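You operate a simulated robot arm through the tools that you are given. There is no shell and no other tool. Be economical: measure what you need, move in short steps, check, and stop when the job is done.

The job below is to be done with a simulated two-armed robot. You get a single attempt, and the scene is never put back.

TASK
Put the yellow cup on the top of the ice tank away on the worktop of the spares stand. Fetch the purple cup and stand it on the small tank ledge. Push the sliding lid shut. Put the tall beige spool on the shelf under the right stand. Put the green drink bottle marked "ready" from the top of the right stand on the green tank ledge and the green drink bottle that says "hold" on the top of the left stand. Pick up the short purple bottle with one hand, pass it to the other hand and put it on the top sample shelf. The order is free. Set down upright: yellow cup, purple cup, tall beige spool, green drink bottle, short purple bottle.

The check looks at the end state, three seconds after you hand in, the way a careful person would. Anything else that was tipped, shoved, dropped, spilled or broken makes it a failure. Lids that push on must go on centred and level and be pressed home; caps that screw on are set level and turned clockwise until they are tight.

THE ROBOT
Two 7-joint arms with two-finger parallel grippers on one trunk, on a base that drives. Base frame: it is fixed to the floor where the robot stands at the start and does not move with it; the origin is under the middle of the robot, x ahead of it, y to its left, z up; the surface under the hand at the start is at about z = 700. Lengths are in mm, angles in degrees, forces in N, time in s.
The left shoulder is at the start at [183, 171, 1081], the right one opposite. With the tool pointing down near the work surface each hand reaches from about 100 to 960 mm from the robot's upright axis, wherever it stands, measured 20 degrees to its own side. Places, roughly: green drink bottle [5500, -3750, 1000]; green tank ledge (19x29 cm) [5040, -1160, 780]; purple cup (7x7x9 cm) [1100, 100, 700]; shelf under the right stand [5400, -3700, 300]; short purple bottle [-3250, 3250, 1000]; sliding lid [600, -700, 700]; small tank ledge (19x28 cm) [3840, 1080, 780]; tall beige spool (5x5x15 cm) [5400, -3500, 900]; top of the left stand [6300, -3700, 800]; top sample shelf (23x40 cm) [-3300, 3660, 1600]; worktop of the spares stand [2300, -3600, 800]; yellow cup (6x6x9 cm) [800, 100, 700]. Payload 4.4 kg a hand.
Tool frame (each hand has its own): the origin (TCP) lies between the finger pads and is the grasp point; the fingertips stand 23 mm ahead of it; z points along the fingers, y is the line along which they close. Largest opening 94 mm; finger width 38, thickness 10; the body of the gripper, 54 by 96 mm, starts 39 mm behind the TCP.
Orientation is that of the tool frame in the base frame, as a unit quaternion [x, y, z, w]. With the fingers straight down and closing along the base's y, the tool's x points along the base's -x, its y along +y and its z along -z.

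THE INTERFACE
- The arms move only by the tool move_arm. It takes "left_targets", "right_targets" or both (then of equal length, played together; a hand with none holds still); each is a list of rows, each a list of 7 numbers: the shift along the tool's x, y, z in units of 30 mm (1.0 is 30 mm), then the turn, a rotation vector about the tool's x, y, z in units of 5 degrees (1.0 is 5 degrees), then the opening, from 0 (shut) to 1 (fully open). In form: [[dx, dy, dz, rx, ry, rz, grip], ...]. A call has 1 to 12 rows; each row shifts and turns the commanded pose from where the row before left it, along the tool's axes as they then stand. A call with a number of a shift or a turn outside -1 to 1 is refused whole. Each row takes 0.2 s and may step no farther than 50 mm and 8.6 degrees from the row before; otherwise, or with a gripper value out of range, the whole call is refused. Where a pose cannot be reached the arm comes as near as it can. A force on the tool above 40 N (or 10 N above the force at the start of the call, whichever is more), or a blocked arm, ends the call early, and 0.2 s more pass. Each finger travels about 72 mm/s and halts on what it meets, pressing with about 36 N; the grip force reading is that of the motor and also rises with nothing between the fingers. The clock runs only during rows and for 0.2 s after the last one: add rows that do not move to give the fingers time. The reply holds the time, the measured pose of the TCP, the force on the tool along the base axes, the opening and the grip force, in the units named above and with some noise, with the torque about the TCP (base axes, N m) and any sound that the robot's microphone picked up, and new pictures: "pictures" is both (left out), scene, wrist or none (wrist: the cameras of the hands that moved).
- Cameras (640 x 400 px; columns grow to the right, rows downward): "scene" is now at [310.9, -12, 1198.5]; the picture's right is [-0.15, -0.99, 0.00], its down [-0.68, 0.11, -0.72] and it looks along [0.71, -0.11, -0.69] (base axes); focal length 248 px, centre (320, 200). "left" rides on the left gripper at [87, -16, -75] in its tool frame; the picture's right is [0.18, 0.98, 0.00], its down [-0.58, 0.11, -0.81] and it looks along [-0.79, 0.15, 0.59] (tool axes); focal length 243 px, centre (320, 200). "right" rides on the right gripper at [86, 16, -74] in its tool frame; the picture's right is [-0.18, 0.98, 0.00], its down [-0.58, -0.11, -0.81] and it looks along [-0.79, -0.15, 0.59] (tool axes); focal length 243 px, centre (320, 200). There is no depth. A picture from a camera that has moved, and an enlarged one, comes with that camera's place and axes in the base frame and with its lens.
- move_column(by): slides the trunk up (or, below 0, down) by that many mm; the arms and the scene camera ride with it, the base frame stays. It gives what a move gives, with no picture.
- base_move(legs): drives the robot by 1 to 6 legs, each [ahead, left, turn to the left] in mm, mm and degrees, along the robot's own axes; the way and the turn of a leg run together, so that a leg with both is an arc; at most 1500 mm and 180 degrees a leg. The arms and the cameras ride along, it lands a little off, and it stops where it bumps. It gives what a move gives, and a new picture of the scene camera.
- turn_head(pan, tilt): turns the head with the scene camera to pan (to the left, within 80 degrees either way) and tilt (down, from -29 to 69), counted from straight ahead of the robot. It gives what a move gives, and a new picture of the scene camera.
- close_up(camera, box): a new picture of the part [left, top, right, bottom] of that camera's present view, enlarged. The clock stands still meanwhile.
- job_done(): hands the job in; it is judged then, once.

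Go step by step. Nothing tells you exact positions but the pictures and the camera data: compare them with the known pose of the tool, close in by small moves and look again before you grip or let go. The budget is 207 turns and 260 pictures, counting those below and the enlarged ones. Unless the task says otherwise, let go and move clear before handing in, and close with one line.

The tools are called after "Call:" by a JSON object that holds its "fn" and its "kwargs". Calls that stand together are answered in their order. move_arm: Moves the arms, as the interface text tells. Its arguments: {"type":"object","properties":{"left_targets":{"type":"array","items":{"type":"array","items":{"type":"number"}}},"right_targets":{"type":"array","items":{"type":"array","items":{"type":"number"}}},"pictures":{"type":"string","enum":["both","scene","wrist","none"]}},"required":[]} The other tools are called the same way: move_column (by) slides the trunk up or down; base_move (legs) drives the base; turn_head (pan, tilt) turns the head that bears the scene camera; close_up (camera, box) takes an enlarged picture of a part of a camera's view; job_done () hands the job in.

At the start:

```text
clock: 0.0
left_ee_pos: [521.9, 92.2, 1001.4]
left_orientation: [-0.002, 1.0, 0.0, 0.0]
left_contact_force: [-0.2, -1.4, -0.2]
left_torque: [0.01, 0.06, -0.03]
left_finger_gap: 94.0
left_grasp_force: 0.0
right_ee_pos: [511.9, -278.9, 1000.8]
right_orientation: [0.0, 1.0, -0.001, 0.0]
right_contact_force: [0.7, 0.1, 0.6]
right_torque: [0.0, -0.03, -0.02]
right_finger_gap: 94.0
right_grasp_force: 0.0
trunk travel left (down, up): [-100.0, 288.0]
robot x, y, heading: [1.1, -1.8, 0.2]
head pan, tilt: [-8.8, 43.7]
```

scene: 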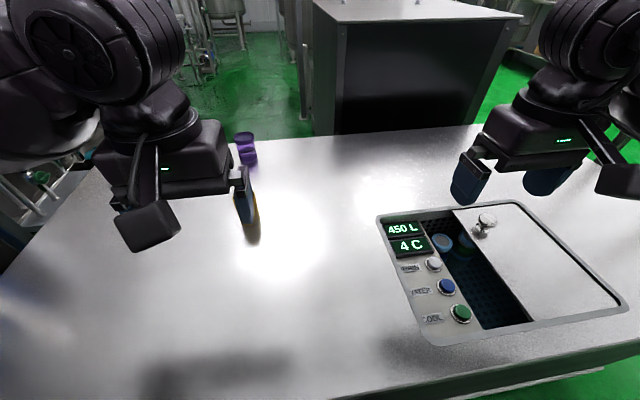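
right: 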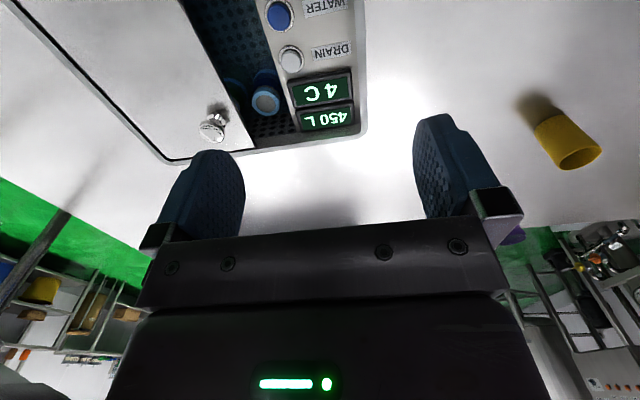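
left: 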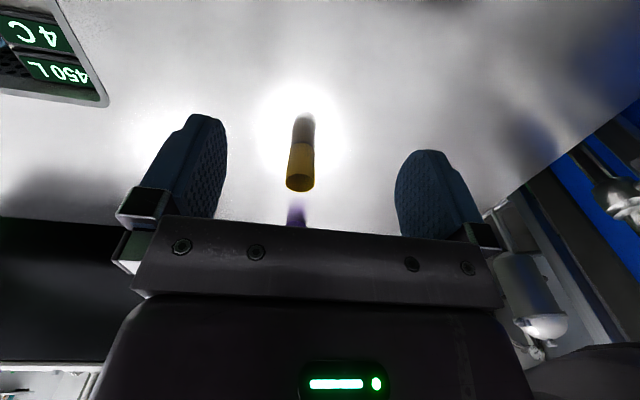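

I see the tank top with the sliding lid and its knob on the right, and the yellow cup on the left with the purple cup beyond it. I'll look closer before acting.

Call:
{"fn": "close_up", "kwargs": {"camera": "scene", "box": [360, 180, 640, 355]}}

Call:
{"fn": "close_up", "kwargs": {"camera": "right", "box": [100, 0, 420, 200]}}

```text
2.29 times, centred on (500, 268) of scene
camera zoom: at [310.9, -12.0, 1198.5], right [-0.15, -0.99, 0.0], down [-0.68, 0.11, -0.72], along [0.71, -0.11, -0.69], focal length 566 px, centre (-91, 46)
```

zoom: 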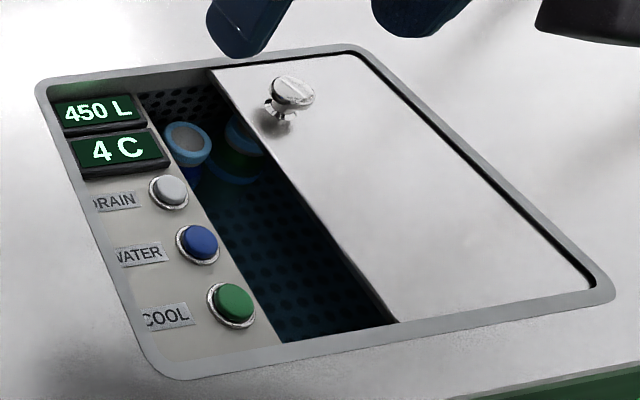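

```text
2.00 times, centred on (260, 100) of right
camera zoom: at [426.1, -262.8, 1074.8], right [0.18, 0.98, 0.0], down [0.58, -0.11, 0.81], along [0.79, -0.15, -0.59], focal length 485 px, centre (440, 400)
```

zoom: 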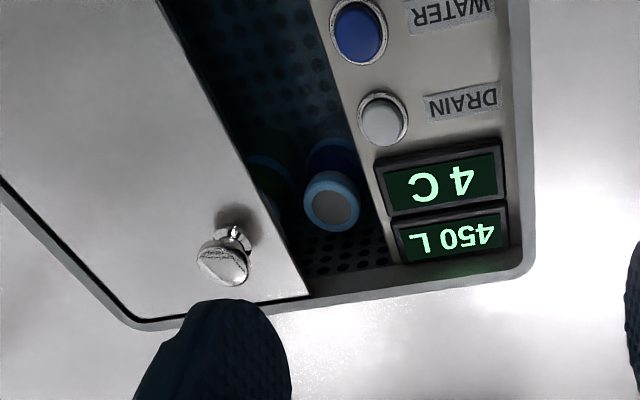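

The knob's top is at about [659, -498, 730] and the lid must slide towards +y by about 100 mm. I send the right hand, closed, to the knob's far side and the left hand above the yellow cup at about [775, 103].

Call:
{"fn": "move_arm", "kwargs": {"right_targets": [[-0.49, -0.97, 0.87, 0, 0, 0, 0], [-0.49, -0.97, 0.87, 0, 0, 0, 0], [-0.49, -0.97, 0.87, 0, 0, 0, 0], [-0.49, -0.97, 0.87, 0, 0, 0, 0], [-0.49, -0.97, 0.87, 0, 0, 0, 0], [-0.49, -0.97, 0.87, 0, 0, 0, 0], [-0.49, -0.97, 0.87, 0, 0, 0, 0], [-0.49, -0.97, 0.87, 0, 0, 0, 0], [-0.49, -0.97, 0.87, 0, 0, 0, 0], [-0.49, -0.97, 0.87, 0, 0, 0, 0], [0, 0, 0, 0, 0, 0, 0]], "left_targets": [[-0.84, 0.037, 0.47, 0, 0, 0, 1], [-0.84, 0.037, 0.47, 0, 0, 0, 1], [-0.84, 0.037, 0.47, 0, 0, 0, 1], [-0.84, 0.037, 0.47, 0, 0, 0, 1], [-0.84, 0.037, 0.47, 0, 0, 0, 1], [-0.84, 0.037, 0.47, 0, 0, 0, 1], [-0.84, 0.037, 0.47, 0, 0, 0, 1], [-0.84, 0.037, 0.47, 0, 0, 0, 1], [-0.84, 0.037, 0.47, 0, 0, 0, 1], [-0.84, 0.037, 0.47, 0, 0, 0, 1], [0, 0, 0, 0, 0, 0, 1]]}}

```text
clock: 2.4
left_ee_pos: [772.4, 104.7, 861.8]
left_orientation: [0.0, 1.0, 0.0, 0.001]
left_contact_force: [-0.8, -1.0, -0.4]
left_torque: [0.01, -0.02, -0.03]
left_finger_gap: 93.9
left_grasp_force: 0.1
right_ee_pos: [659.7, -569.1, 739.9]
right_orientation: [-0.001, 1.0, 0.0, 0.001]
right_contact_force: [0.4, -0.6, 0.2]
right_torque: [-0.01, -0.03, -0.03]
right_finger_gap: 0.0
right_grasp_force: 36.0
trunk travel left (down, up): [-100.0, 288.0]
robot x, y, heading: [-0.5, 1.9, -0.1]
head pan, tilt: [-8.8, 43.7]
camera scene: at [310.1, -11.8, 1199.0], right [-0.15, -0.99, 0.0], down [-0.68, 0.11, -0.72], along [0.71, -0.11, -0.69], focal length 248 px, centre (320, 200)
camera right: at [572.7, -553.5, 814.6], right [0.18, 0.98, 0.0], down [0.58, -0.11, 0.81], along [0.79, -0.15, -0.59], focal length 243 px, centre (320, 200)
camera left: at [686.5, 88.2, 935.4], right [-0.19, 0.98, 0.0], down [0.58, 0.11, 0.81], along [0.79, 0.15, -0.59], focal length 243 px, centre (320, 200)
```

scene: 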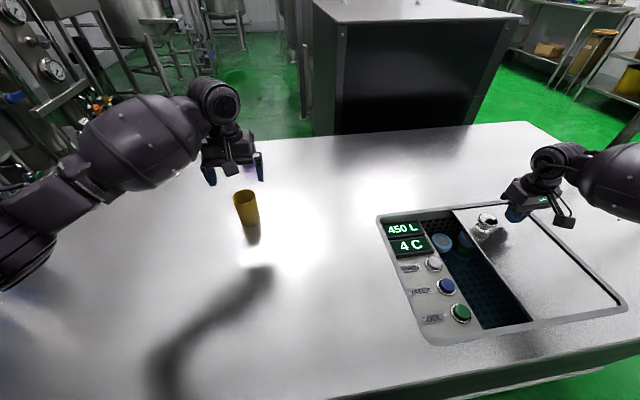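
right: 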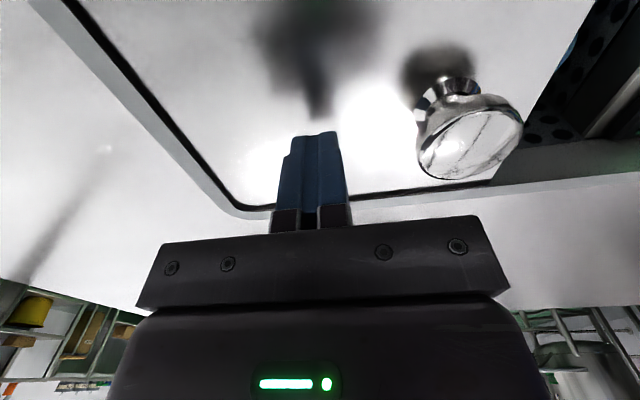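
left: 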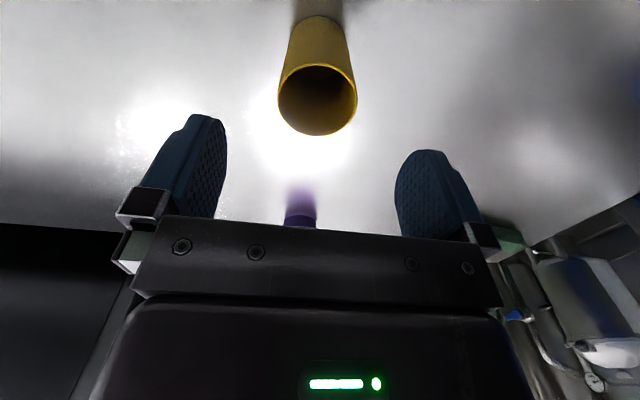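

The hand stands beside the knob with x matching, and the left hand is centred over the empty yellow cup. Now I lower and grip the cup, and push the knob towards +y.

Call:
{"fn": "move_arm", "kwargs": {"left_targets": [[0, -0.07, 0.97, 0, 0, 0, 1], [0, 0, 0.97, 0, 0, 0, 1], [0, 0, 0.97, 0, 0, 0, 1], [0, 0, 0.97, 0, 0, 0, 1], [0, 0, 0, 0, 0, 0, 0.5], [0, 0, 0, 0, 0, 0, 0.4], [0, 0, 0, 0, 0, 0, 0.4], [0, 0, 0, 0, 0, 0, 0.4]], "right_targets": [[0, 0, 0.2, 0, 0, 0, 0], [0, 0.7, 0, 0, 0, 0, 0], [0, 0.6, 0, 0, 0, 0, 0], [0, 0.5, 0, 0, 0, 0, 0], [0, 0.5, 0, 0, 0, 0, 0], [0, 0.5, 0, 0, 0, 0, 0], [0, 0.5, 0, 0, 0, 0, 0], [0, 0, 0, 0, 0, 0, 0]]}}

```text
clock: 4.2
left_ee_pos: [773.1, 103.4, 745.8]
left_orientation: [0.0, 1.0, 0.0, 0.001]
left_contact_force: [0.6, 0.2, 8.7]
left_torque: [-0.02, -0.07, -0.05]
left_finger_gap: 52.9
left_grasp_force: 35.9
right_ee_pos: [659.4, -469.8, 734.4]
right_orientation: [0.001, 1.0, 0.0, 0.001]
right_contact_force: [-0.9, -0.7, -0.1]
right_torque: [0.01, 0.02, 0.02]
right_finger_gap: 0.1
right_grasp_force: 36.6
trunk travel left (down, up): [-100.0, 288.0]
robot x, y, heading: [1.6, 4.8, -0.1]
head pan, tilt: [-8.8, 43.7]
camera scene: at [310.1, -12.0, 1198.9], right [-0.15, -0.99, 0.0], down [-0.68, 0.11, -0.72], along [0.71, -0.11, -0.69], focal length 248 px, centre (320, 200)
camera right: at [573.1, -454.7, 808.6], right [0.18, 0.98, 0.0], down [0.58, -0.11, 0.81], along [0.79, -0.15, -0.59], focal length 243 px, centre (320, 200)
camera left: at [687.0, 86.3, 819.9], right [-0.19, 0.98, 0.0], down [0.58, 0.11, 0.81], along [0.79, 0.15, -0.59], focal length 243 px, centre (320, 200)
```

scene: 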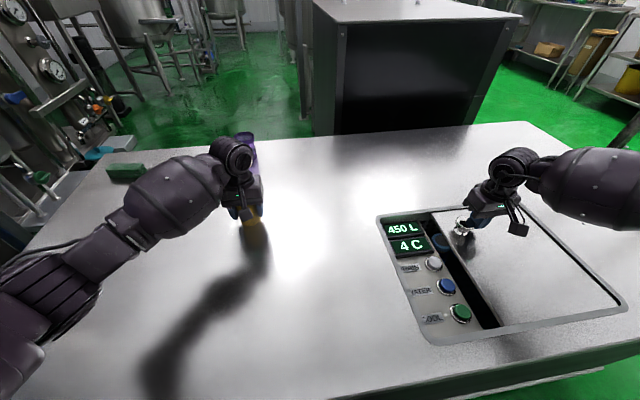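
right: 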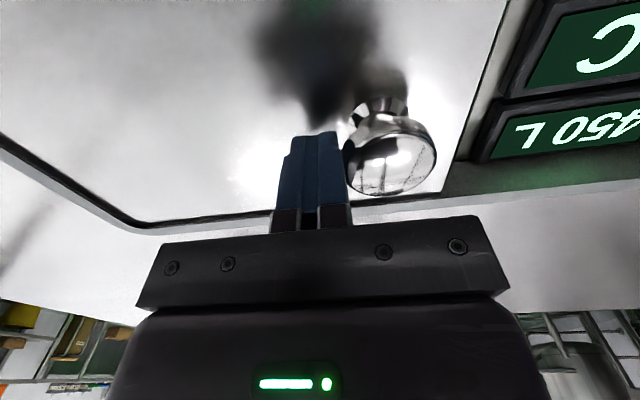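
left: 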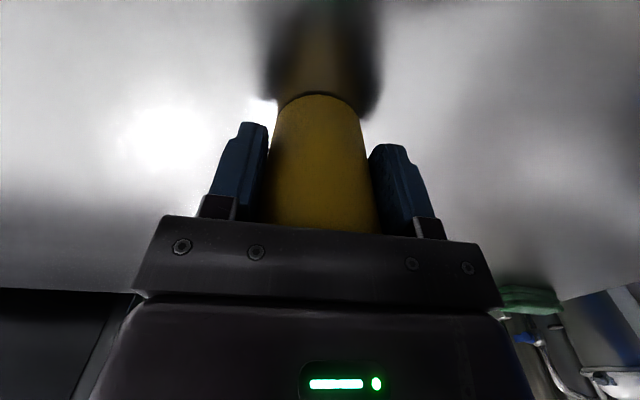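

The lid is sliding and the yellow cup is held. I keep pushing the lid and lift the cup.

Call:
{"fn": "move_arm", "kwargs": {"right_targets": [[0, 0.5, 0, 0, 0, 0, 0], [0, 0.5, 0, 0, 0, 0, 0], [0, 0.5, 0, 0, 0, 0, 0], [0, 0.4, 0, 0, 0, 0, 0], [0, 0.3, 0, 0, 0, 0, 0], [0, 0.3, 0, 0, 0, 0, 0]], "left_targets": [[0, 0, -0.6, 0, 0, 0, 0.4], [0, 0, -0.6, 0, 0, 0, 0.4], [0, 0, -0.6, 0, 0, 0, 0.4], [0, 0, -0.6, 0, 0, 0, 0.4], [0, 0, -0.6, 0, 0, 0, 0.4], [0, 0, -0.6, 0, 0, 0, 0.4]]}}

```text
clock: 5.6
left_ee_pos: [772.9, 101.8, 852.8]
left_orientation: [-0.001, 1.0, 0.0, 0.0]
left_contact_force: [0.1, 0.3, -0.2]
left_torque: [-0.01, 0.0, -0.01]
left_finger_gap: 52.8
left_grasp_force: 36.1
right_ee_pos: [661.2, -395.6, 733.2]
right_orientation: [0.0, 1.0, 0.0, 0.0]
right_contact_force: [0.0, -0.9, 1.3]
right_torque: [-0.01, 0.02, 0.01]
right_finger_gap: 0.0
right_grasp_force: 35.9
trunk travel left (down, up): [-100.0, 288.0]
robot x, y, heading: [-0.1, -2.1, -0.2]
head pan, tilt: [-8.8, 43.7]
camera scene: at [310.9, -11.9, 1198.6], right [-0.15, -0.99, 0.0], down [-0.68, 0.11, -0.72], along [0.71, -0.11, -0.69], focal length 248 px, centre (320, 200)
camera right: at [574.2, -379.8, 807.5], right [0.18, 0.98, 0.0], down [0.58, -0.11, 0.81], along [0.79, -0.15, -0.59], focal length 243 px, centre (320, 200)
camera left: at [687.6, 84.7, 926.7], right [-0.19, 0.98, 0.0], down [0.58, 0.11, 0.81], along [0.79, 0.15, -0.59], focal length 243 px, centre (320, 200)
```

scene: 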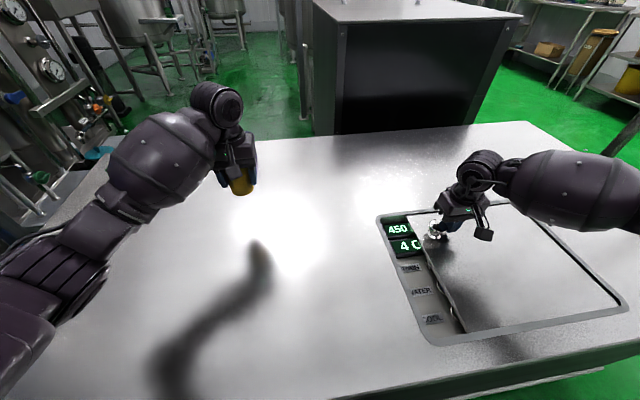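
right: 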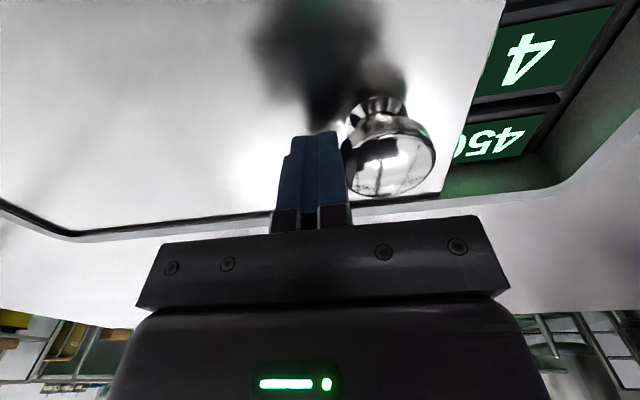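
left: 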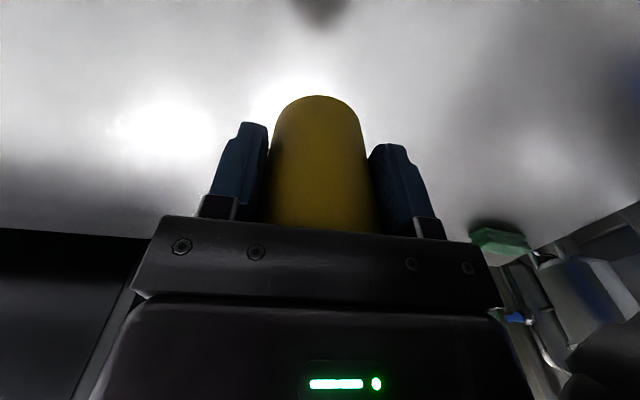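

The lid runs over the recessed panel towards the frame's left edge. I keep pushing until it meets its stop.

Call:
{"fn": "move_arm", "kwargs": {"right_targets": [[0, 0.5, 0, 0, 0, 0, 0], [0, 0.5, 0, 0, 0, 0, 0], [0, 0.4, 0, 0, 0, 0, 0], [0, 0.4, 0, 0, 0, 0, 0], [0, 0.4, 0, 0, 0, 0, 0], [0, 0.4, 0, 0, 0, 0, 0]]}}

```text
clock: 7.0
left_ee_pos: [773.6, 101.2, 853.2]
left_orientation: [-0.001, 1.0, 0.0, 0.0]
left_contact_force: [-0.5, -0.2, -0.2]
left_torque: [-0.01, 0.0, -0.04]
left_finger_gap: 53.1
left_grasp_force: 35.8
right_ee_pos: [659.2, -314.9, 733.1]
right_orientation: [0.0, 1.0, 0.0, 0.001]
right_contact_force: [0.3, -0.4, -0.3]
right_torque: [-0.02, -0.01, -0.03]
right_finger_gap: 0.2
right_grasp_force: 35.7
trunk travel left (down, up): [-100.0, 288.0]
robot x, y, heading: [2.3, 0.7, 0.1]
head pan, tilt: [-8.8, 43.7]
camera scene: at [310.7, -11.6, 1198.7], right [-0.15, -0.99, 0.0], down [-0.68, 0.11, -0.72], along [0.71, -0.11, -0.69], focal length 248 px, centre (320, 200)
camera right: at [573.4, -300.4, 808.3], right [0.18, 0.98, 0.0], down [0.58, -0.11, 0.81], along [0.79, -0.15, -0.59], focal length 243 px, centre (320, 200)
```

scene: 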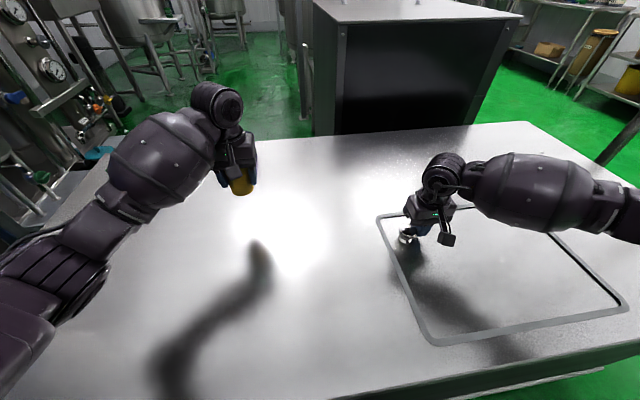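
right: 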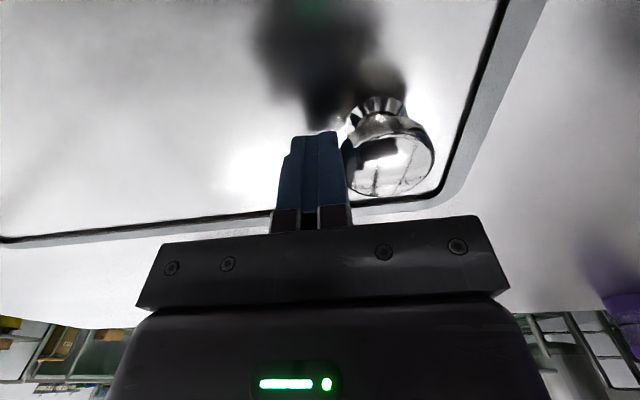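

The lid now covers nearly the whole frame. I push a little more in small steps until it stops.

Call:
{"fn": "move_arm", "kwargs": {"right_targets": [[0, 0.15, 0, 0, 0, 0, 0], [0, 0.15, 0, 0, 0, 0, 0], [0, 0.15, 0, 0, 0, 0, 0], [0, 0.15, 0, 0, 0, 0, 0], [0, 0.15, 0, 0, 0, 0, 0], [0, 0, 0, 0, 0, 0, 0]], "pictures": "wrist"}}

Call:
{"fn": "close_up", "kwargs": {"camera": "scene", "box": [360, 180, 640, 355]}}

```text
clock: 8.4
left_ee_pos: [773.9, 101.8, 852.2]
left_orientation: [0.0, 1.0, 0.0, 0.0]
left_contact_force: [-0.3, 0.4, -0.1]
left_torque: [0.01, -0.03, 0.0]
left_finger_gap: 52.8
left_grasp_force: 35.8
right_ee_pos: [658.7, -294.4, 733.0]
right_orientation: [0.001, 1.0, 0.0, 0.0]
right_contact_force: [0.3, -0.4, 0.5]
right_torque: [-0.01, -0.01, 0.0]
right_finger_gap: 0.0
right_grasp_force: 36.5
trunk travel left (down, up): [-100.0, 288.0]
robot x, y, heading: [-1.4, 0.1, -0.1]
head pan, tilt: [-8.8, 43.7]
camera right: at [572.8, -279.3, 807.4], right [0.18, 0.98, 0.0], down [0.58, -0.11, 0.81], along [0.79, -0.15, -0.59], focal length 243 px, centre (320, 200)
```

right: 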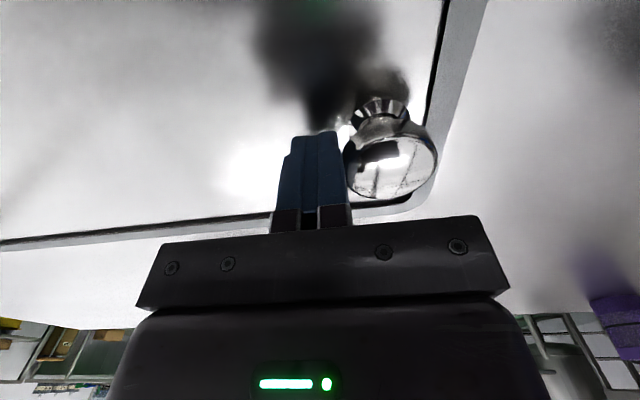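

```text
2.29 times, centred on (500, 268) of scene
camera zoom: at [310.9, -12.0, 1198.5], right [-0.15, -0.99, 0.0], down [-0.68, 0.11, -0.72], along [0.71, -0.11, -0.69], focal length 566 px, centre (-91, 46)
```

zoom: 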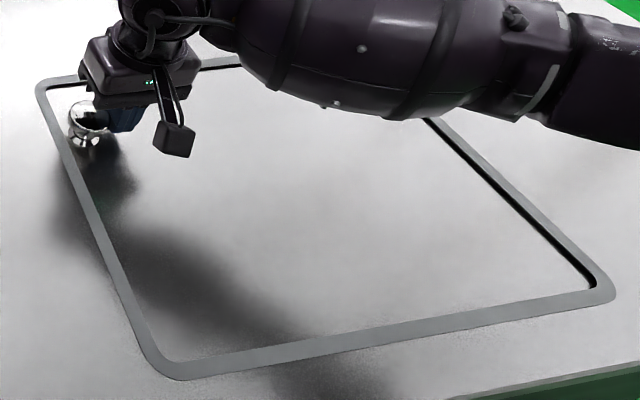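

There is no stop yet, so I continue pushing gently.

Call:
{"fn": "move_arm", "kwargs": {"right_targets": [[0, 0.15, 0, 0, 0, 0, 0], [0, 0.15, 0, 0, 0, 0, 0], [0, 0.15, 0, 0, 0, 0, 0], [0, 0.15, 0, 0, 0, 0, 0], [0, 0.15, 0, 0, 0, 0, 0], [0, 0.15, 0, 0, 0, 0, 0], [0, 0.15, 0, 0, 0, 0, 0]], "pictures": "wrist"}}

```text
clock: 9.2
left_ee_pos: [774.1, 98.3, 850.8]
left_orientation: [0.001, 1.0, 0.0, 0.0]
left_contact_force: [-0.1, 0.7, -0.4]
left_torque: [-0.02, 0.02, -0.02]
left_finger_gap: 52.9
left_grasp_force: 35.8
right_ee_pos: [657.9, -292.5, 734.1]
right_orientation: [0.006, 1.0, -0.009, 0.0]
right_contact_force: [-1.5, -7.7, 3.2]
right_torque: [0.01, 0.01, -0.02]
right_finger_gap: 0.0
right_grasp_force: 35.4
trunk travel left (down, up): [-100.0, 288.0]
robot x, y, heading: [-1.2, 1.0, -0.3]
head pan, tilt: [-8.8, 43.7]
stopped in row 3 (right hand): the force on the tool passed its limit at 45 N (the readings are from after the stop); the commanded pose is now the measured one
camera right: at [572.9, -275.0, 807.4], right [0.2, 0.98, -0.02], down [0.58, -0.1, 0.81], along [0.79, -0.17, -0.59], focal length 243 px, centre (320, 200)
```

right: 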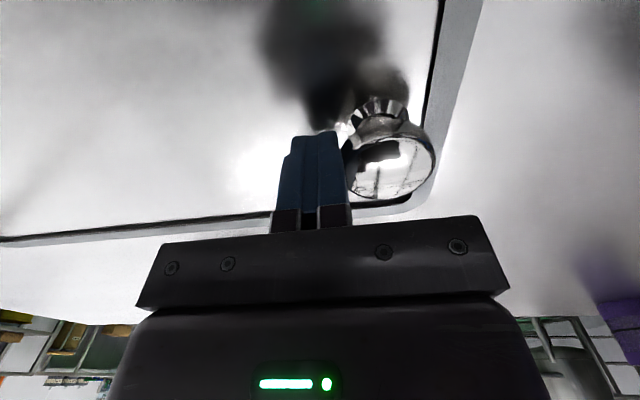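

The lid is at its stop, shut. I now retract both hands (yellow cup in the left) and look left to plan the way around to the far side, from where the purple cup is in reach.

Call:
{"fn": "move_arm", "kwargs": {"right_targets": [[0, -0.5, 0, 0, 0, 0, 0], [0, -0.2, -1, 0, 0, 0, 0], [0, 0, -1, 0, 0, 0, 0], [0.84, 0.2, -0.76, 0, 0, 0, 0], [0.84, 0.2, -0.76, 0, 0, 0, 0], [0.84, 0.2, -0.76, 0, 0, 0, 0], [0.84, 0.2, -0.76, 0, 0, 0, 0], [0.84, 0.2, -0.76, 0, 0, 0, 0], [0.84, 0.2, -0.76, 0, 0, 0, 0], [0.84, 0.2, -0.76, 0, 0, 0, 0], [0.84, 0.2, -0.76, 0, 0, 0, 0.5], [0.84, 0.2, -0.76, 0, 0, 0, 1]], "left_targets": [[0, 0, 0, 0, 0, 0, 0.4], [0.95, 0.14, -0.41, 0, 0, 0, 0.4], [0.95, 0.14, -0.41, 0, 0, 0, 0.4], [0.95, 0.14, -0.41, 0, 0, 0, 0.4], [0.95, 0.14, -0.41, 0, 0, 0, 0.4], [0.95, 0.14, -0.41, 0, 0, 0, 0.4], [0.95, 0.14, -0.41, 0, 0, 0, 0.4], [0.95, 0.14, -0.41, 0, 0, 0, 0.4], [0.95, 0.14, -0.41, 0, 0, 0, 0.4], [0.95, 0.14, -0.41, 0, 0, 0, 0.4], [0.95, 0.14, -0.41, 0, 0, 0, 0.4], [0.95, 0.14, -0.41, 0, 0, 0, 0.4]], "pictures": "none"}}

Call:
{"fn": "turn_head", "kwargs": {"pan": 40, "tilt": 25}}

Call:
{"fn": "turn_head", "kwargs": {"pan": -20, "tilt": 25}}

```text
clock: 11.8
left_ee_pos: [474.2, 141.5, 985.2]
left_orientation: [0.001, 1.0, 0.0, -0.001]
left_contact_force: [-0.1, 0.5, 0.0]
left_torque: [0.01, 0.03, 0.01]
left_finger_gap: 52.8
left_grasp_force: 36.0
left hand out of reach, approached as far as the arm can: row 12
right_ee_pos: [485.3, -269.3, 959.5]
right_orientation: [0.005, 1.0, -0.007, 0.0]
right_contact_force: [-0.5, 0.5, 0.1]
right_torque: [0.04, 0.01, 0.0]
right_finger_gap: 80.8
right_grasp_force: 0.3
right hand out of reach, approached as far as the arm can: row 11, 12
trunk travel left (down, up): [-100.0, 288.0]
robot x, y, heading: [1.8, 0.7, -0.3]
head pan, tilt: [-8.8, 43.7]
```

```text
clock: 13.0
left_ee_pos: [474.1, 141.1, 985.6]
left_orientation: [0.001, 1.0, 0.0, -0.002]
left_contact_force: [0.4, 0.5, -0.2]
left_torque: [-0.01, 0.0, 0.01]
left_finger_gap: 53.0
left_grasp_force: 36.2
right_ee_pos: [484.0, -267.6, 960.1]
right_orientation: [0.005, 1.0, -0.007, 0.0]
right_contact_force: [0.3, 0.1, -0.8]
right_torque: [-0.01, -0.03, -0.01]
right_finger_gap: 94.0
right_grasp_force: 0.0
trunk travel left (down, up): [-100.0, 288.0]
robot x, y, heading: [0.9, 1.7, -0.2]
head pan, tilt: [40.0, 25.0]
camera scene: at [300.4, 58.3, 1227.3], right [0.64, -0.77, 0.0], down [-0.32, -0.27, -0.91], along [0.7, 0.58, -0.42], focal length 248 px, centre (320, 200)
```

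scene: 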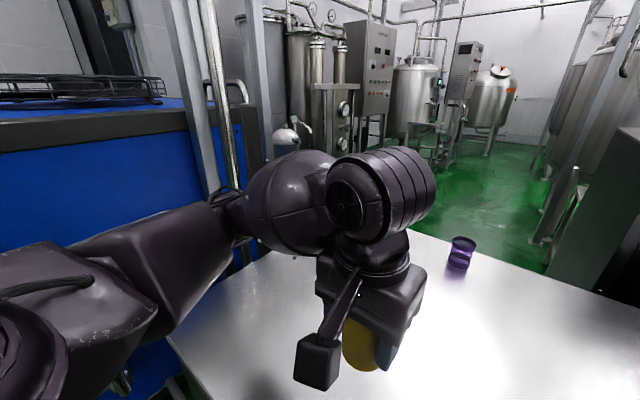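

```text
clock: 14.3
left_ee_pos: [475.3, 140.5, 985.4]
left_orientation: [0.001, 1.0, 0.0, -0.001]
left_contact_force: [-0.2, 0.1, 0.0]
left_torque: [0.01, 0.0, -0.01]
left_finger_gap: 52.6
left_grasp_force: 35.4
right_ee_pos: [484.4, -268.1, 959.4]
right_orientation: [0.006, 1.0, -0.007, -0.001]
right_contact_force: [0.0, 0.6, -1.1]
right_torque: [-0.01, 0.03, 0.01]
right_finger_gap: 94.0
right_grasp_force: 0.0
trunk travel left (down, up): [-100.0, 288.0]
robot x, y, heading: [-0.6, -0.6, -0.2]
head pan, tilt: [-20.0, 25.0]
camera scene: at [316.1, -32.3, 1227.3], right [-0.34, -0.94, 0.0], down [-0.4, 0.15, -0.91], along [0.85, -0.31, -0.42], focal length 248 px, centre (320, 200)
```

scene: 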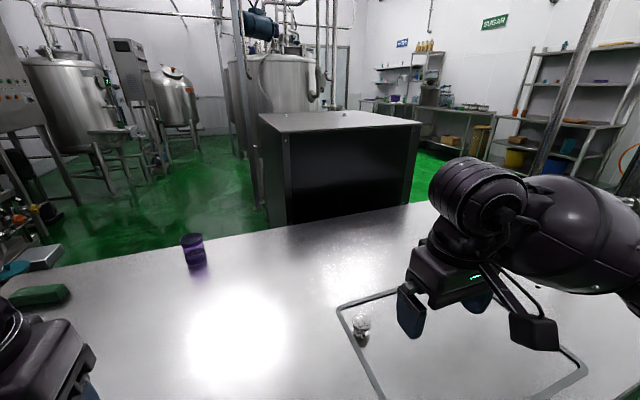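

The left side is blocked by a blue machine; the right side looks open except for a post. I look to the right to locate it.

Call:
{"fn": "turn_head", "kwargs": {"pan": -62, "tilt": 30}}

```text
clock: 15.3
left_ee_pos: [473.6, 141.8, 984.3]
left_orientation: [0.001, 1.0, 0.0, -0.001]
left_contact_force: [0.3, 0.0, -0.4]
left_torque: [-0.01, 0.03, 0.03]
left_finger_gap: 52.8
left_grasp_force: 36.2
right_ee_pos: [483.0, -269.1, 960.5]
right_orientation: [0.005, 1.0, -0.007, 0.0]
right_contact_force: [0.7, -0.2, -0.3]
right_torque: [-0.03, 0.04, -0.03]
right_finger_gap: 94.0
right_grasp_force: 0.0
trunk travel left (down, up): [-100.0, 288.0]
robot x, y, heading: [-1.8, 1.2, -0.0]
head pan, tilt: [-62.0, 30.0]
camera scene: at [271.9, -80.6, 1219.3], right [-0.88, -0.47, 0.0], down [-0.23, 0.44, -0.87], along [0.41, -0.77, -0.5], focal length 248 px, centre (320, 200)
```

scene: 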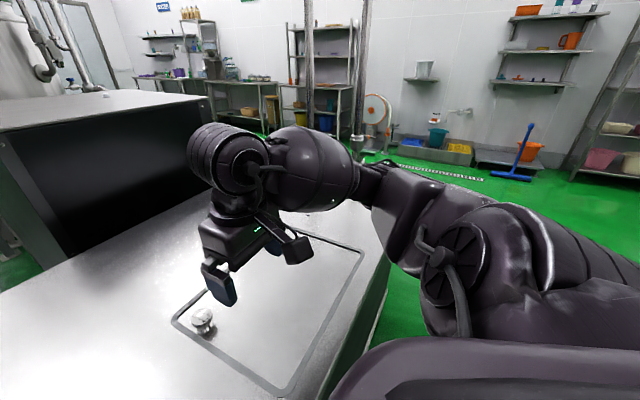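

Route to the right of the tank is clear. I drive around and turn to face the tank from the far side.

Call:
{"fn": "base_move", "kwargs": {"legs": [[-150, 0, 0], [0, -1500, 0], [0, 0, 180], [-1500, 0, 0], [-350, 0, 0], [0, -1450, 0]]}}

Call:
{"fn": "turn_head", "kwargs": {"pan": -10, "tilt": 50}}

```text
clock: 39.6
left_ee_pos: [-169.7, -1639.3, 984.4]
left_orientation: [1.0, 0.007, 0.002, 0.001]
left_contact_force: [0.0, -0.8, -0.3]
left_torque: [0.03, -0.03, -0.03]
left_finger_gap: 49.5
left_grasp_force: 35.8
right_ee_pos: [-187.1, -1230.4, 958.7]
right_orientation: [1.0, 0.004, 0.002, -0.006]
right_contact_force: [0.0, 1.2, 0.0]
right_torque: [-0.01, 0.02, -0.02]
right_finger_gap: 93.7
right_grasp_force: 0.1
trunk travel left (down, up): [-100.0, 288.0]
robot x, y, heading: [303.5, -1489.6, -179.1]
head pan, tilt: [-62.0, 30.0]
stopped in leg 4: the robot was blocked; the commanded pose is now the measured one
camera scene: at [28.1, -1411.7, 1218.8], right [0.88, 0.48, 0.0], down [0.24, -0.44, -0.87], along [-0.42, 0.76, -0.5], focal length 248 px, centre (320, 200)
```

scene: 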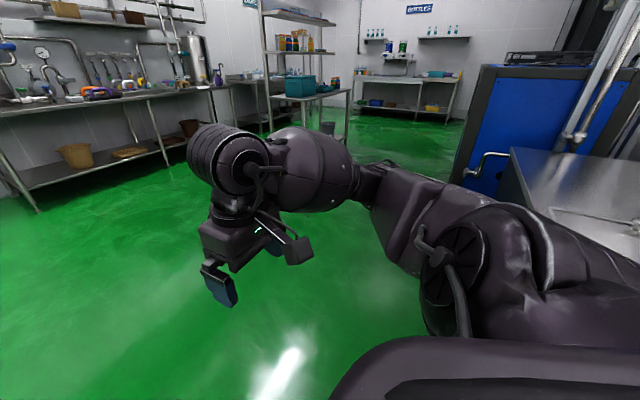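

```text
clock: 40.8
left_ee_pos: [-166.6, -1640.0, 985.9]
left_orientation: [1.0, 0.008, 0.001, 0.0]
left_contact_force: [-0.2, 0.9, 0.3]
left_torque: [-0.02, -0.01, 0.02]
left_finger_gap: 49.6
left_grasp_force: 36.1
right_ee_pos: [-186.0, -1229.2, 958.6]
right_orientation: [1.0, 0.004, 0.0, -0.007]
right_contact_force: [-0.6, 0.2, -0.2]
right_torque: [-0.04, -0.03, 0.04]
right_finger_gap: 93.9
right_grasp_force: 0.1
trunk travel left (down, up): [-100.0, 288.0]
robot x, y, heading: [304.2, -1488.7, -179.1]
head pan, tilt: [-10.0, 50.0]
camera scene: at [-2.8, -1478.6, 1189.8], right [0.16, 0.99, 0.0], down [0.76, -0.12, -0.64], along [-0.63, 0.1, -0.77], focal length 248 px, centre (320, 200)
```

scene: 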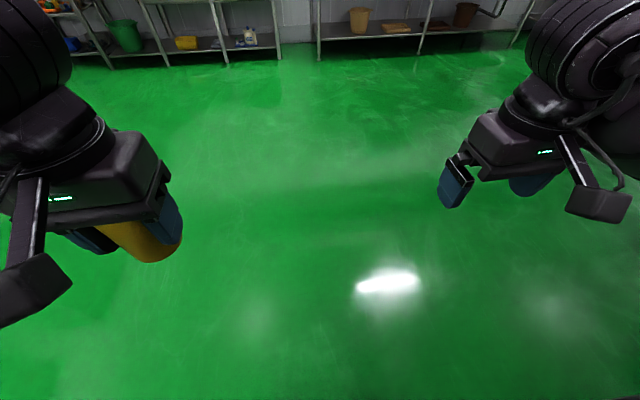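

I bumped something behind at x≈300 (probably the post). I check the yellow cup in the left hand, then step forward and turn to look.

Call:
{"fn": "close_up", "kwargs": {"camera": "left", "box": [160, 0, 480, 200]}}

Call:
{"fn": "base_move", "kwargs": {"legs": [[300, 0, 0], [0, 0, -130]]}}

Call:
{"fn": "turn_head", "kwargs": {"pan": -10, "tilt": 10}}

```text
2.00 times, centred on (320, 100) of left
camera zoom: at [-81.6, -1622.0, 1059.1], right [0.2, -0.98, 0.0], down [-0.58, -0.12, 0.81], along [-0.79, -0.16, -0.59], focal length 485 px, centre (320, 400)
```

zoom: 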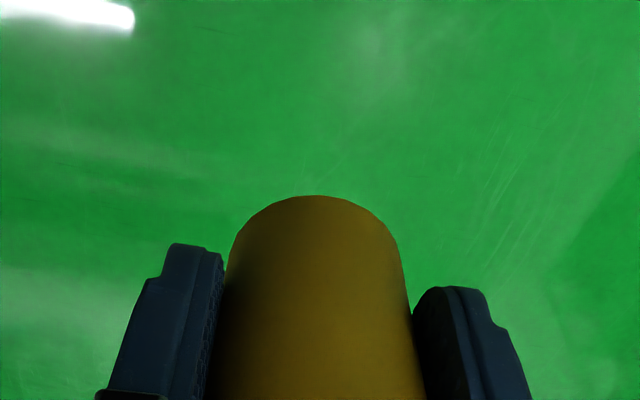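

```text
clock: 47.2
left_ee_pos: [-28.9, -994.0, 985.0]
left_orientation: [-0.613, 0.79, 0.0, 0.001]
left_contact_force: [0.0, 0.4, 0.3]
left_torque: [0.03, -0.03, 0.01]
left_finger_gap: 50.0
left_grasp_force: 36.1
right_ee_pos: [367.7, -1082.4, 963.2]
right_orientation: [-0.613, 0.79, -0.001, 0.004]
right_contact_force: [0.1, -0.1, -0.4]
right_torque: [-0.01, -0.01, 0.01]
right_finger_gap: 94.1
right_grasp_force: 0.1
trunk travel left (down, up): [-100.0, 288.0]
robot x, y, heading: [-0.1, -1490.9, 75.4]
head pan, tilt: [-10.0, 50.0]
stopped in leg 2: the robot was blocked; the commanded pose is now the measured one
camera scene: at [80.9, -1194.3, 1190.3], right [0.91, -0.41, 0.0], down [-0.31, -0.7, -0.64], along [0.27, 0.58, -0.77], focal length 248 px, centre (320, 200)
```

scene: 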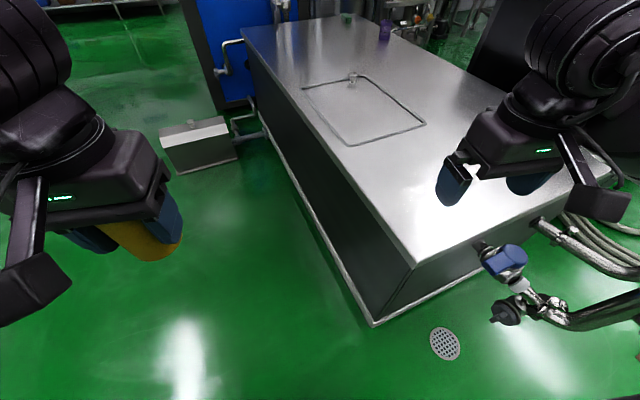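

```text
clock: 48.2
left_ee_pos: [-29.0, -992.4, 981.5]
left_orientation: [-0.612, 0.791, -0.003, 0.001]
left_contact_force: [-0.1, -0.8, 0.0]
left_torque: [0.01, -0.01, -0.02]
left_finger_gap: 49.7
left_grasp_force: 36.5
right_ee_pos: [368.7, -1082.8, 961.8]
right_orientation: [-0.612, 0.79, -0.004, 0.003]
right_contact_force: [-0.6, 0.1, -0.4]
right_torque: [-0.01, 0.01, 0.02]
right_finger_gap: 94.0
right_grasp_force: 0.1
trunk travel left (down, up): [-100.0, 288.0]
robot x, y, heading: [-4.1, -1490.6, 75.3]
head pan, tilt: [-10.0, 10.0]
camera scene: at [87.0, -1176.7, 1250.8], right [0.91, -0.41, 0.01], down [-0.07, -0.16, -0.98], along [0.41, 0.9, -0.18], focal length 248 px, centre (320, 200)
```

scene: 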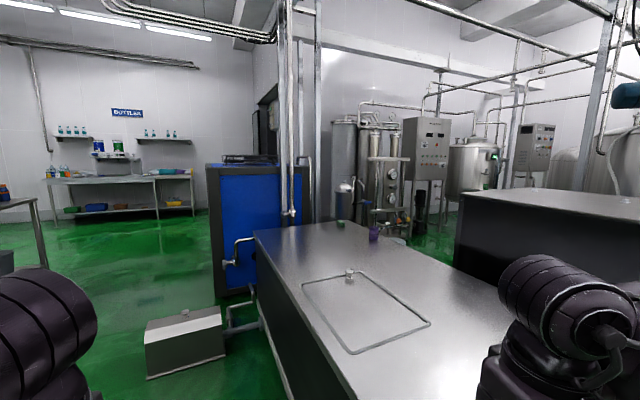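

A pipe with a valve and hoses sticks out from the right end of the tank, and something stopped my turn. I look further right.

Call:
{"fn": "turn_head", "kwargs": {"pan": -75, "tilt": 30}}

Call:
{"fn": "turn_head", "kwargs": {"pan": -45, "tilt": 35}}

```text
clock: 49.6
left_ee_pos: [-28.8, -990.9, 981.8]
left_orientation: [-0.612, 0.791, -0.003, 0.0]
left_contact_force: [-0.4, -0.5, -0.2]
left_torque: [-0.04, 0.0, -0.02]
left_finger_gap: 50.0
left_grasp_force: 36.2
right_ee_pos: [368.9, -1081.7, 958.7]
right_orientation: [-0.613, 0.79, -0.004, 0.005]
right_contact_force: [-0.3, -0.1, -0.1]
right_torque: [-0.02, -0.01, -0.01]
right_finger_gap: 94.1
right_grasp_force: 0.0
trunk travel left (down, up): [-100.0, 288.0]
robot x, y, heading: [-6.7, -1488.8, 75.6]
head pan, tilt: [-75.0, 30.0]
camera scene: at [139.0, -1260.6, 1219.1], right [0.01, -1.0, 0.0], down [-0.5, -0.01, -0.87], along [0.87, 0.01, -0.5], focal length 248 px, centre (320, 200)
```

scene: 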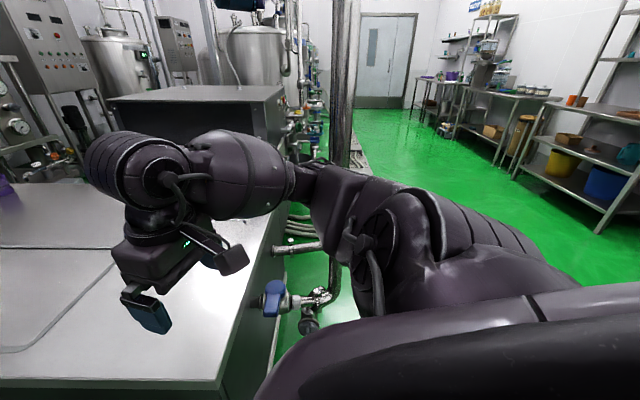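

```text
clock: 50.5
left_ee_pos: [-28.9, -990.8, 982.4]
left_orientation: [-0.612, 0.791, -0.003, 0.0]
left_contact_force: [1.9, 0.8, -0.5]
left_torque: [-0.01, 0.03, -0.02]
left_finger_gap: 49.7
left_grasp_force: 36.3
right_ee_pos: [368.7, -1081.7, 960.0]
right_orientation: [-0.612, 0.79, -0.005, 0.003]
right_contact_force: [-0.1, -0.1, 1.0]
right_torque: [-0.02, 0.0, 0.0]
right_finger_gap: 94.1
right_grasp_force: 0.0
trunk travel left (down, up): [-100.0, 288.0]
robot x, y, heading: [-2.0, -1490.6, 75.5]
head pan, tilt: [-45.0, 35.0]
camera scene: at [124.5, -1216.8, 1211.0], right [0.51, -0.86, 0.01], down [-0.49, -0.29, -0.82], along [0.71, 0.41, -0.57], focal length 248 px, centre (320, 200)
```

scene: 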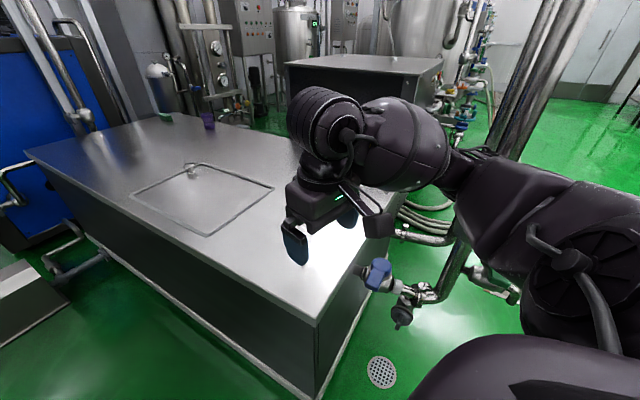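

Tall pipes and hoses close off the right end of the tank, so I go back to the start side and reach the purple cup from there: base close to the tank, turned left, with the right hand tilted forward.

Call:
{"fn": "base_move", "kwargs": {"legs": [[0, 350, 0], [0, 0, -75.5], [200, 0, 0], [0, 1400, 0], [170, 0, 0]]}}

Call:
{"fn": "turn_head", "kwargs": {"pan": 0, "tilt": 45}}

```text
clock: 72.0
left_ee_pos: [538.4, 130.4, 985.4]
left_orientation: [0.023, 1.0, 0.0, 0.0]
left_contact_force: [-1.6, -0.5, -0.1]
left_torque: [-0.03, -0.01, -0.01]
left_finger_gap: 50.0
left_grasp_force: 36.0
right_ee_pos: [531.5, -276.9, 959.8]
right_orientation: [0.024, 1.0, -0.003, 0.003]
right_contact_force: [-0.1, -0.6, 0.8]
right_torque: [0.02, 0.0, 0.0]
right_finger_gap: 93.9
right_grasp_force: 0.1
trunk travel left (down, up): [-100.0, 288.0]
robot x, y, heading: [55.7, 6.3, -2.8]
head pan, tilt: [-45.0, 35.0]
stopped in leg 5: the robot was blocked; the commanded pose is now the measured one
camera scene: at [347.0, -66.4, 1211.9], right [-0.74, -0.67, 0.0], down [-0.39, 0.42, -0.82], along [0.55, -0.61, -0.57], focal length 248 px, centre (320, 200)
```

scene: 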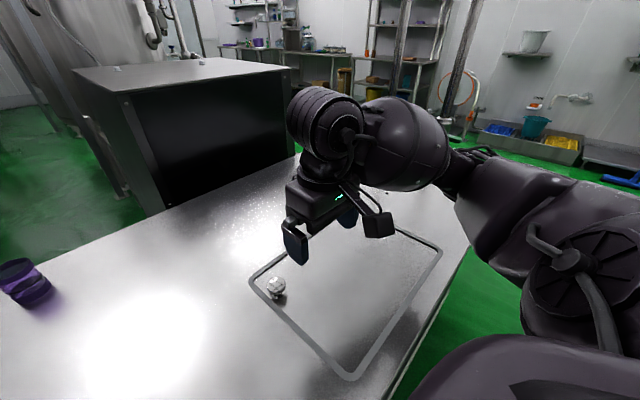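

```text
clock: 73.1
left_ee_pos: [537.8, 129.4, 984.7]
left_orientation: [0.023, 1.0, 0.001, -0.001]
left_contact_force: [0.2, -0.2, -0.8]
left_torque: [0.04, -0.04, 0.01]
left_finger_gap: 49.6
left_grasp_force: 35.8
right_ee_pos: [531.2, -277.3, 960.6]
right_orientation: [0.023, 1.0, -0.002, 0.002]
right_contact_force: [-0.8, -0.1, 0.6]
right_torque: [-0.03, -0.03, 0.01]
right_finger_gap: 93.9
right_grasp_force: 0.1
trunk travel left (down, up): [-100.0, 288.0]
robot x, y, heading: [59.2, 7.9, -2.8]
head pan, tilt: [0.0, 45.0]
camera scene: at [369.7, -5.2, 1196.7], right [-0.05, -1.0, 0.0], down [-0.71, 0.03, -0.71], along [0.71, -0.03, -0.71], focal length 248 px, centre (320, 200)
```

scene: 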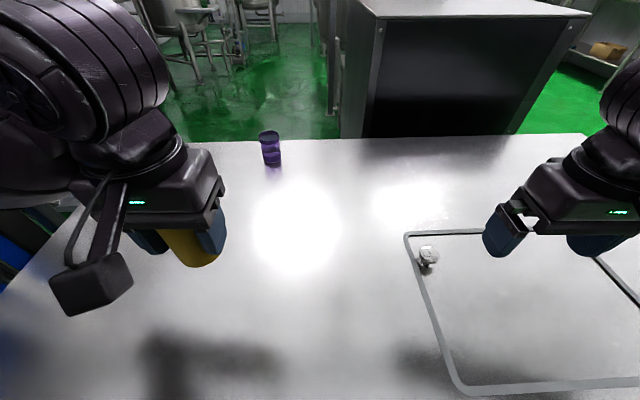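

The base touches the tank at x≈57; the purple cup stands at about [1080, 126]. I back off slightly and turn left to bring the right shoulder forward.

Call:
{"fn": "base_move", "kwargs": {"legs": [[-30, 0, 0], [0, 0, 33], [60, -30, 0]]}}

```text
clock: 75.3
left_ee_pos: [395.9, 307.0, 983.8]
left_orientation: [-0.177, 0.984, 0.001, 0.0]
left_contact_force: [0.7, 0.0, -0.6]
left_torque: [0.04, -0.02, 0.01]
left_finger_gap: 49.8
left_grasp_force: 35.6
right_ee_pos: [548.7, -70.3, 960.7]
right_orientation: [-0.176, 0.984, -0.002, 0.002]
right_contact_force: [-0.4, -1.0, -0.5]
right_torque: [0.02, 0.04, -0.01]
right_finger_gap: 93.9
right_grasp_force: 0.1
trunk travel left (down, up): [-100.0, 288.0]
robot x, y, heading: [3.8, 6.3, 20.6]
head pan, tilt: [0.0, 45.0]
stopped in leg 2: the robot was blocked; the commanded pose is now the measured one
camera scene: at [293.2, 115.6, 1196.9], right [0.35, -0.94, 0.0], down [-0.66, -0.25, -0.71], along [0.66, 0.25, -0.71], focal length 248 px, centre (320, 200)
```

scene: 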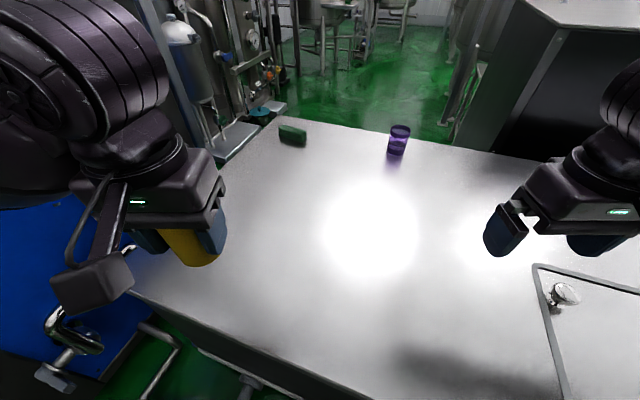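

The turn ended at 20.6°, blocked. The purple cup lies straight ahead of the right hand, so I lower the trunk, tilt the right hand 50° forward and advance.

Call:
{"fn": "move_column", "kwargs": {"by": -100}}

Call:
{"fn": "move_arm", "kwargs": {"right_targets": [[0, 0, 0, 0, -1, 0, 1], [0, 0, 0, 0, -1, 0, 1], [0, 0, 0, 0, -1, 0, 1], [0, 0, 0, 0, -1, 0, 1], [0, 0, 0, 0, -1, 0, 1], [0, 0, 0, 0, -1, 0, 1], [0, 0, 0, 0, -1, 0, 1], [0, 0, 0, 0, -1, 0, 1], [0, 0, 0, 0, -1, 0, 1], [0, 0, 0, 0, -1, 0, 1]], "pictures": "none"}}

Call:
{"fn": "move_arm", "kwargs": {"right_targets": [[-0.48, 0, 0.83, 0, 0, 0, 1], [-0.48, 0, 0.83, 0, 0, 0, 1], [-0.48, 0, 0.83, 0, 0, 0, 1], [-0.48, 0, 0.83, 0, 0, 0, 1], [-0.48, 0, 0.83, 0, 0, 0, 1], [-0.48, 0, 0.83, 0, 0, 0, 1], [-0.48, 0, 0.83, 0, 0, 0, 1], [-0.48, 0, 0.83, 0, 0, 0, 1], [-0.48, 0, 0.83, 0, 0, 0, 1], [-0.48, 0, 0.83, 0, 0, 0, 1], [-0.48, 0, 0.83, 0, 0, 0, 1], [-0.48, 0, 0.83, 0, 0, 0, 1]]}}

```text
clock: 76.6
left_ee_pos: [408.0, 312.1, 793.4]
left_orientation: [-0.174, 0.971, -0.028, -0.159]
left_contact_force: [-0.1, 0.3, 0.6]
left_torque: [-0.03, -0.01, -0.01]
left_finger_gap: 49.8
left_grasp_force: 36.3
right_ee_pos: [553.6, -69.8, 768.5]
right_orientation: [-0.173, 0.972, -0.03, -0.157]
right_contact_force: [-0.3, 0.1, -0.2]
right_torque: [0.01, -0.04, 0.0]
right_finger_gap: 94.0
right_grasp_force: 0.0
trunk travel left (down, up): [0.0, 388.0]
robot x, y, heading: [1.4, 7.2, 20.3]
head pan, tilt: [0.0, 45.0]
```

```text
clock: 79.0
left_ee_pos: [407.7, 312.1, 793.3]
left_orientation: [-0.175, 0.971, -0.028, -0.16]
left_contact_force: [-0.2, 1.0, 0.6]
left_torque: [0.03, 0.0, -0.02]
left_finger_gap: 49.9
left_grasp_force: 36.4
right_ee_pos: [661.4, -78.8, 786.0]
right_orientation: [-0.143, 0.963, 0.032, 0.225]
right_contact_force: [-0.1, 0.0, 0.4]
right_torque: [-0.02, -0.05, -0.03]
right_finger_gap: 94.0
right_grasp_force: 0.2
right hand out of reach, approached as far as the arm can: row 1, 2, 3, 4, 5, 6, 7, 8, 9
trunk travel left (down, up): [0.0, 388.0]
robot x, y, heading: [2.2, 4.0, 20.6]
head pan, tilt: [0.0, 45.0]
stopped in row 10 (right hand): the arm was blocked; the commanded pose is now the measured one
```

```text
clock: 80.3
left_ee_pos: [399.1, 307.3, 802.8]
left_orientation: [-0.17, 0.973, -0.028, -0.15]
left_contact_force: [0.1, 0.0, 0.1]
left_torque: [0.02, -0.01, -0.01]
left_finger_gap: 49.9
left_grasp_force: 36.0
right_ee_pos: [764.7, -42.7, 729.4]
right_orientation: [-0.141, 0.961, 0.037, 0.236]
right_contact_force: [-70.5, -23.0, 133.6]
right_torque: [-7.14, 0.97, -3.89]
right_finger_gap: 93.8
right_grasp_force: 0.1
trunk travel left (down, up): [0.0, 388.0]
robot x, y, heading: [-0.4, 4.5, 20.0]
head pan, tilt: [0.0, 45.0]
stopped in row 6 (right hand): the force on the tool passed its limit at 461 N (the readings are from after the stop); the commanded pose is now the measured one
camera scene: at [348.9, 138.2, 1083.2], right [0.34, -0.94, 0.01], down [-0.65, -0.24, -0.72], along [0.68, 0.24, -0.7], focal length 248 px, centre (320, 200)
camera right: at [653.5, -60.7, 755.3], right [-0.13, 0.99, 0.09], down [0.17, -0.07, 0.98], along [0.98, 0.14, -0.16], focal length 243 px, centre (320, 200)
```

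scene: 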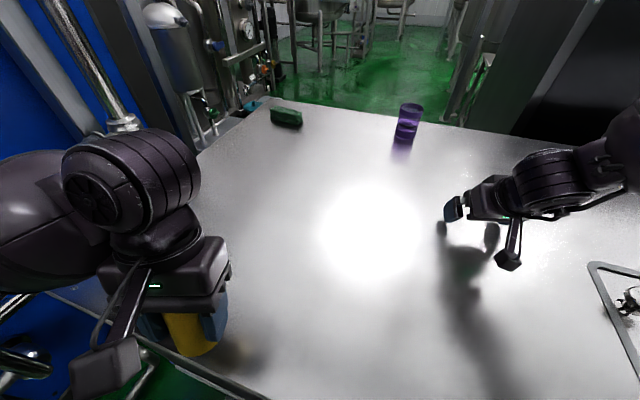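
right: 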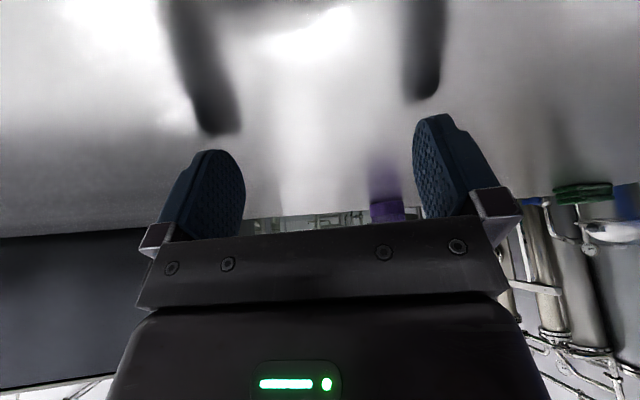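

Lowering the trunk made the arms foul something and the right arm pressed on the table. I raise the trunk again to free it.

Call:
{"fn": "move_column", "kwargs": {"by": 120}}

Call:
{"fn": "turn_head", "kwargs": {"pan": 0, "tilt": 50}}

```text
clock: 81.8
left_ee_pos: [408.5, 309.5, 910.1]
left_orientation: [-0.173, 0.971, -0.028, -0.163]
left_contact_force: [-0.3, 0.5, -0.4]
left_torque: [0.03, 0.03, 0.0]
left_finger_gap: 49.6
left_grasp_force: 36.0
right_ee_pos: [774.9, -45.1, 825.4]
right_orientation: [-0.142, 0.964, 0.034, 0.22]
right_contact_force: [0.1, -0.6, -0.8]
right_torque: [-0.01, -0.01, 0.0]
right_finger_gap: 93.8
right_grasp_force: 0.1
trunk travel left (down, up): [-120.0, 268.0]
robot x, y, heading: [-1.2, 4.8, 20.0]
head pan, tilt: [0.0, 45.0]
```

```text
clock: 82.4
left_ee_pos: [408.0, 309.0, 913.2]
left_orientation: [-0.172, 0.972, -0.027, -0.159]
left_contact_force: [-0.5, 0.0, 0.0]
left_torque: [-0.01, 0.02, 0.01]
left_finger_gap: 50.0
left_grasp_force: 36.6
right_ee_pos: [773.4, -43.9, 827.9]
right_orientation: [-0.142, 0.964, 0.034, 0.222]
right_contact_force: [0.3, -0.3, -0.1]
right_torque: [-0.01, 0.01, 0.02]
right_finger_gap: 94.0
right_grasp_force: 0.0
trunk travel left (down, up): [-120.0, 268.0]
robot x, y, heading: [-1.9, 5.9, 20.3]
head pan, tilt: [0.0, 50.0]
camera scene: at [269.2, 105.5, 1214.9], right [0.34, -0.94, 0.0], down [-0.72, -0.26, -0.64], along [0.6, 0.22, -0.77], focal length 248 px, centre (320, 200)
```

scene: 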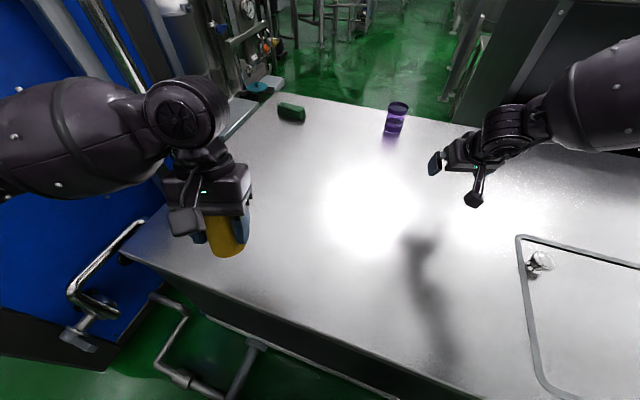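

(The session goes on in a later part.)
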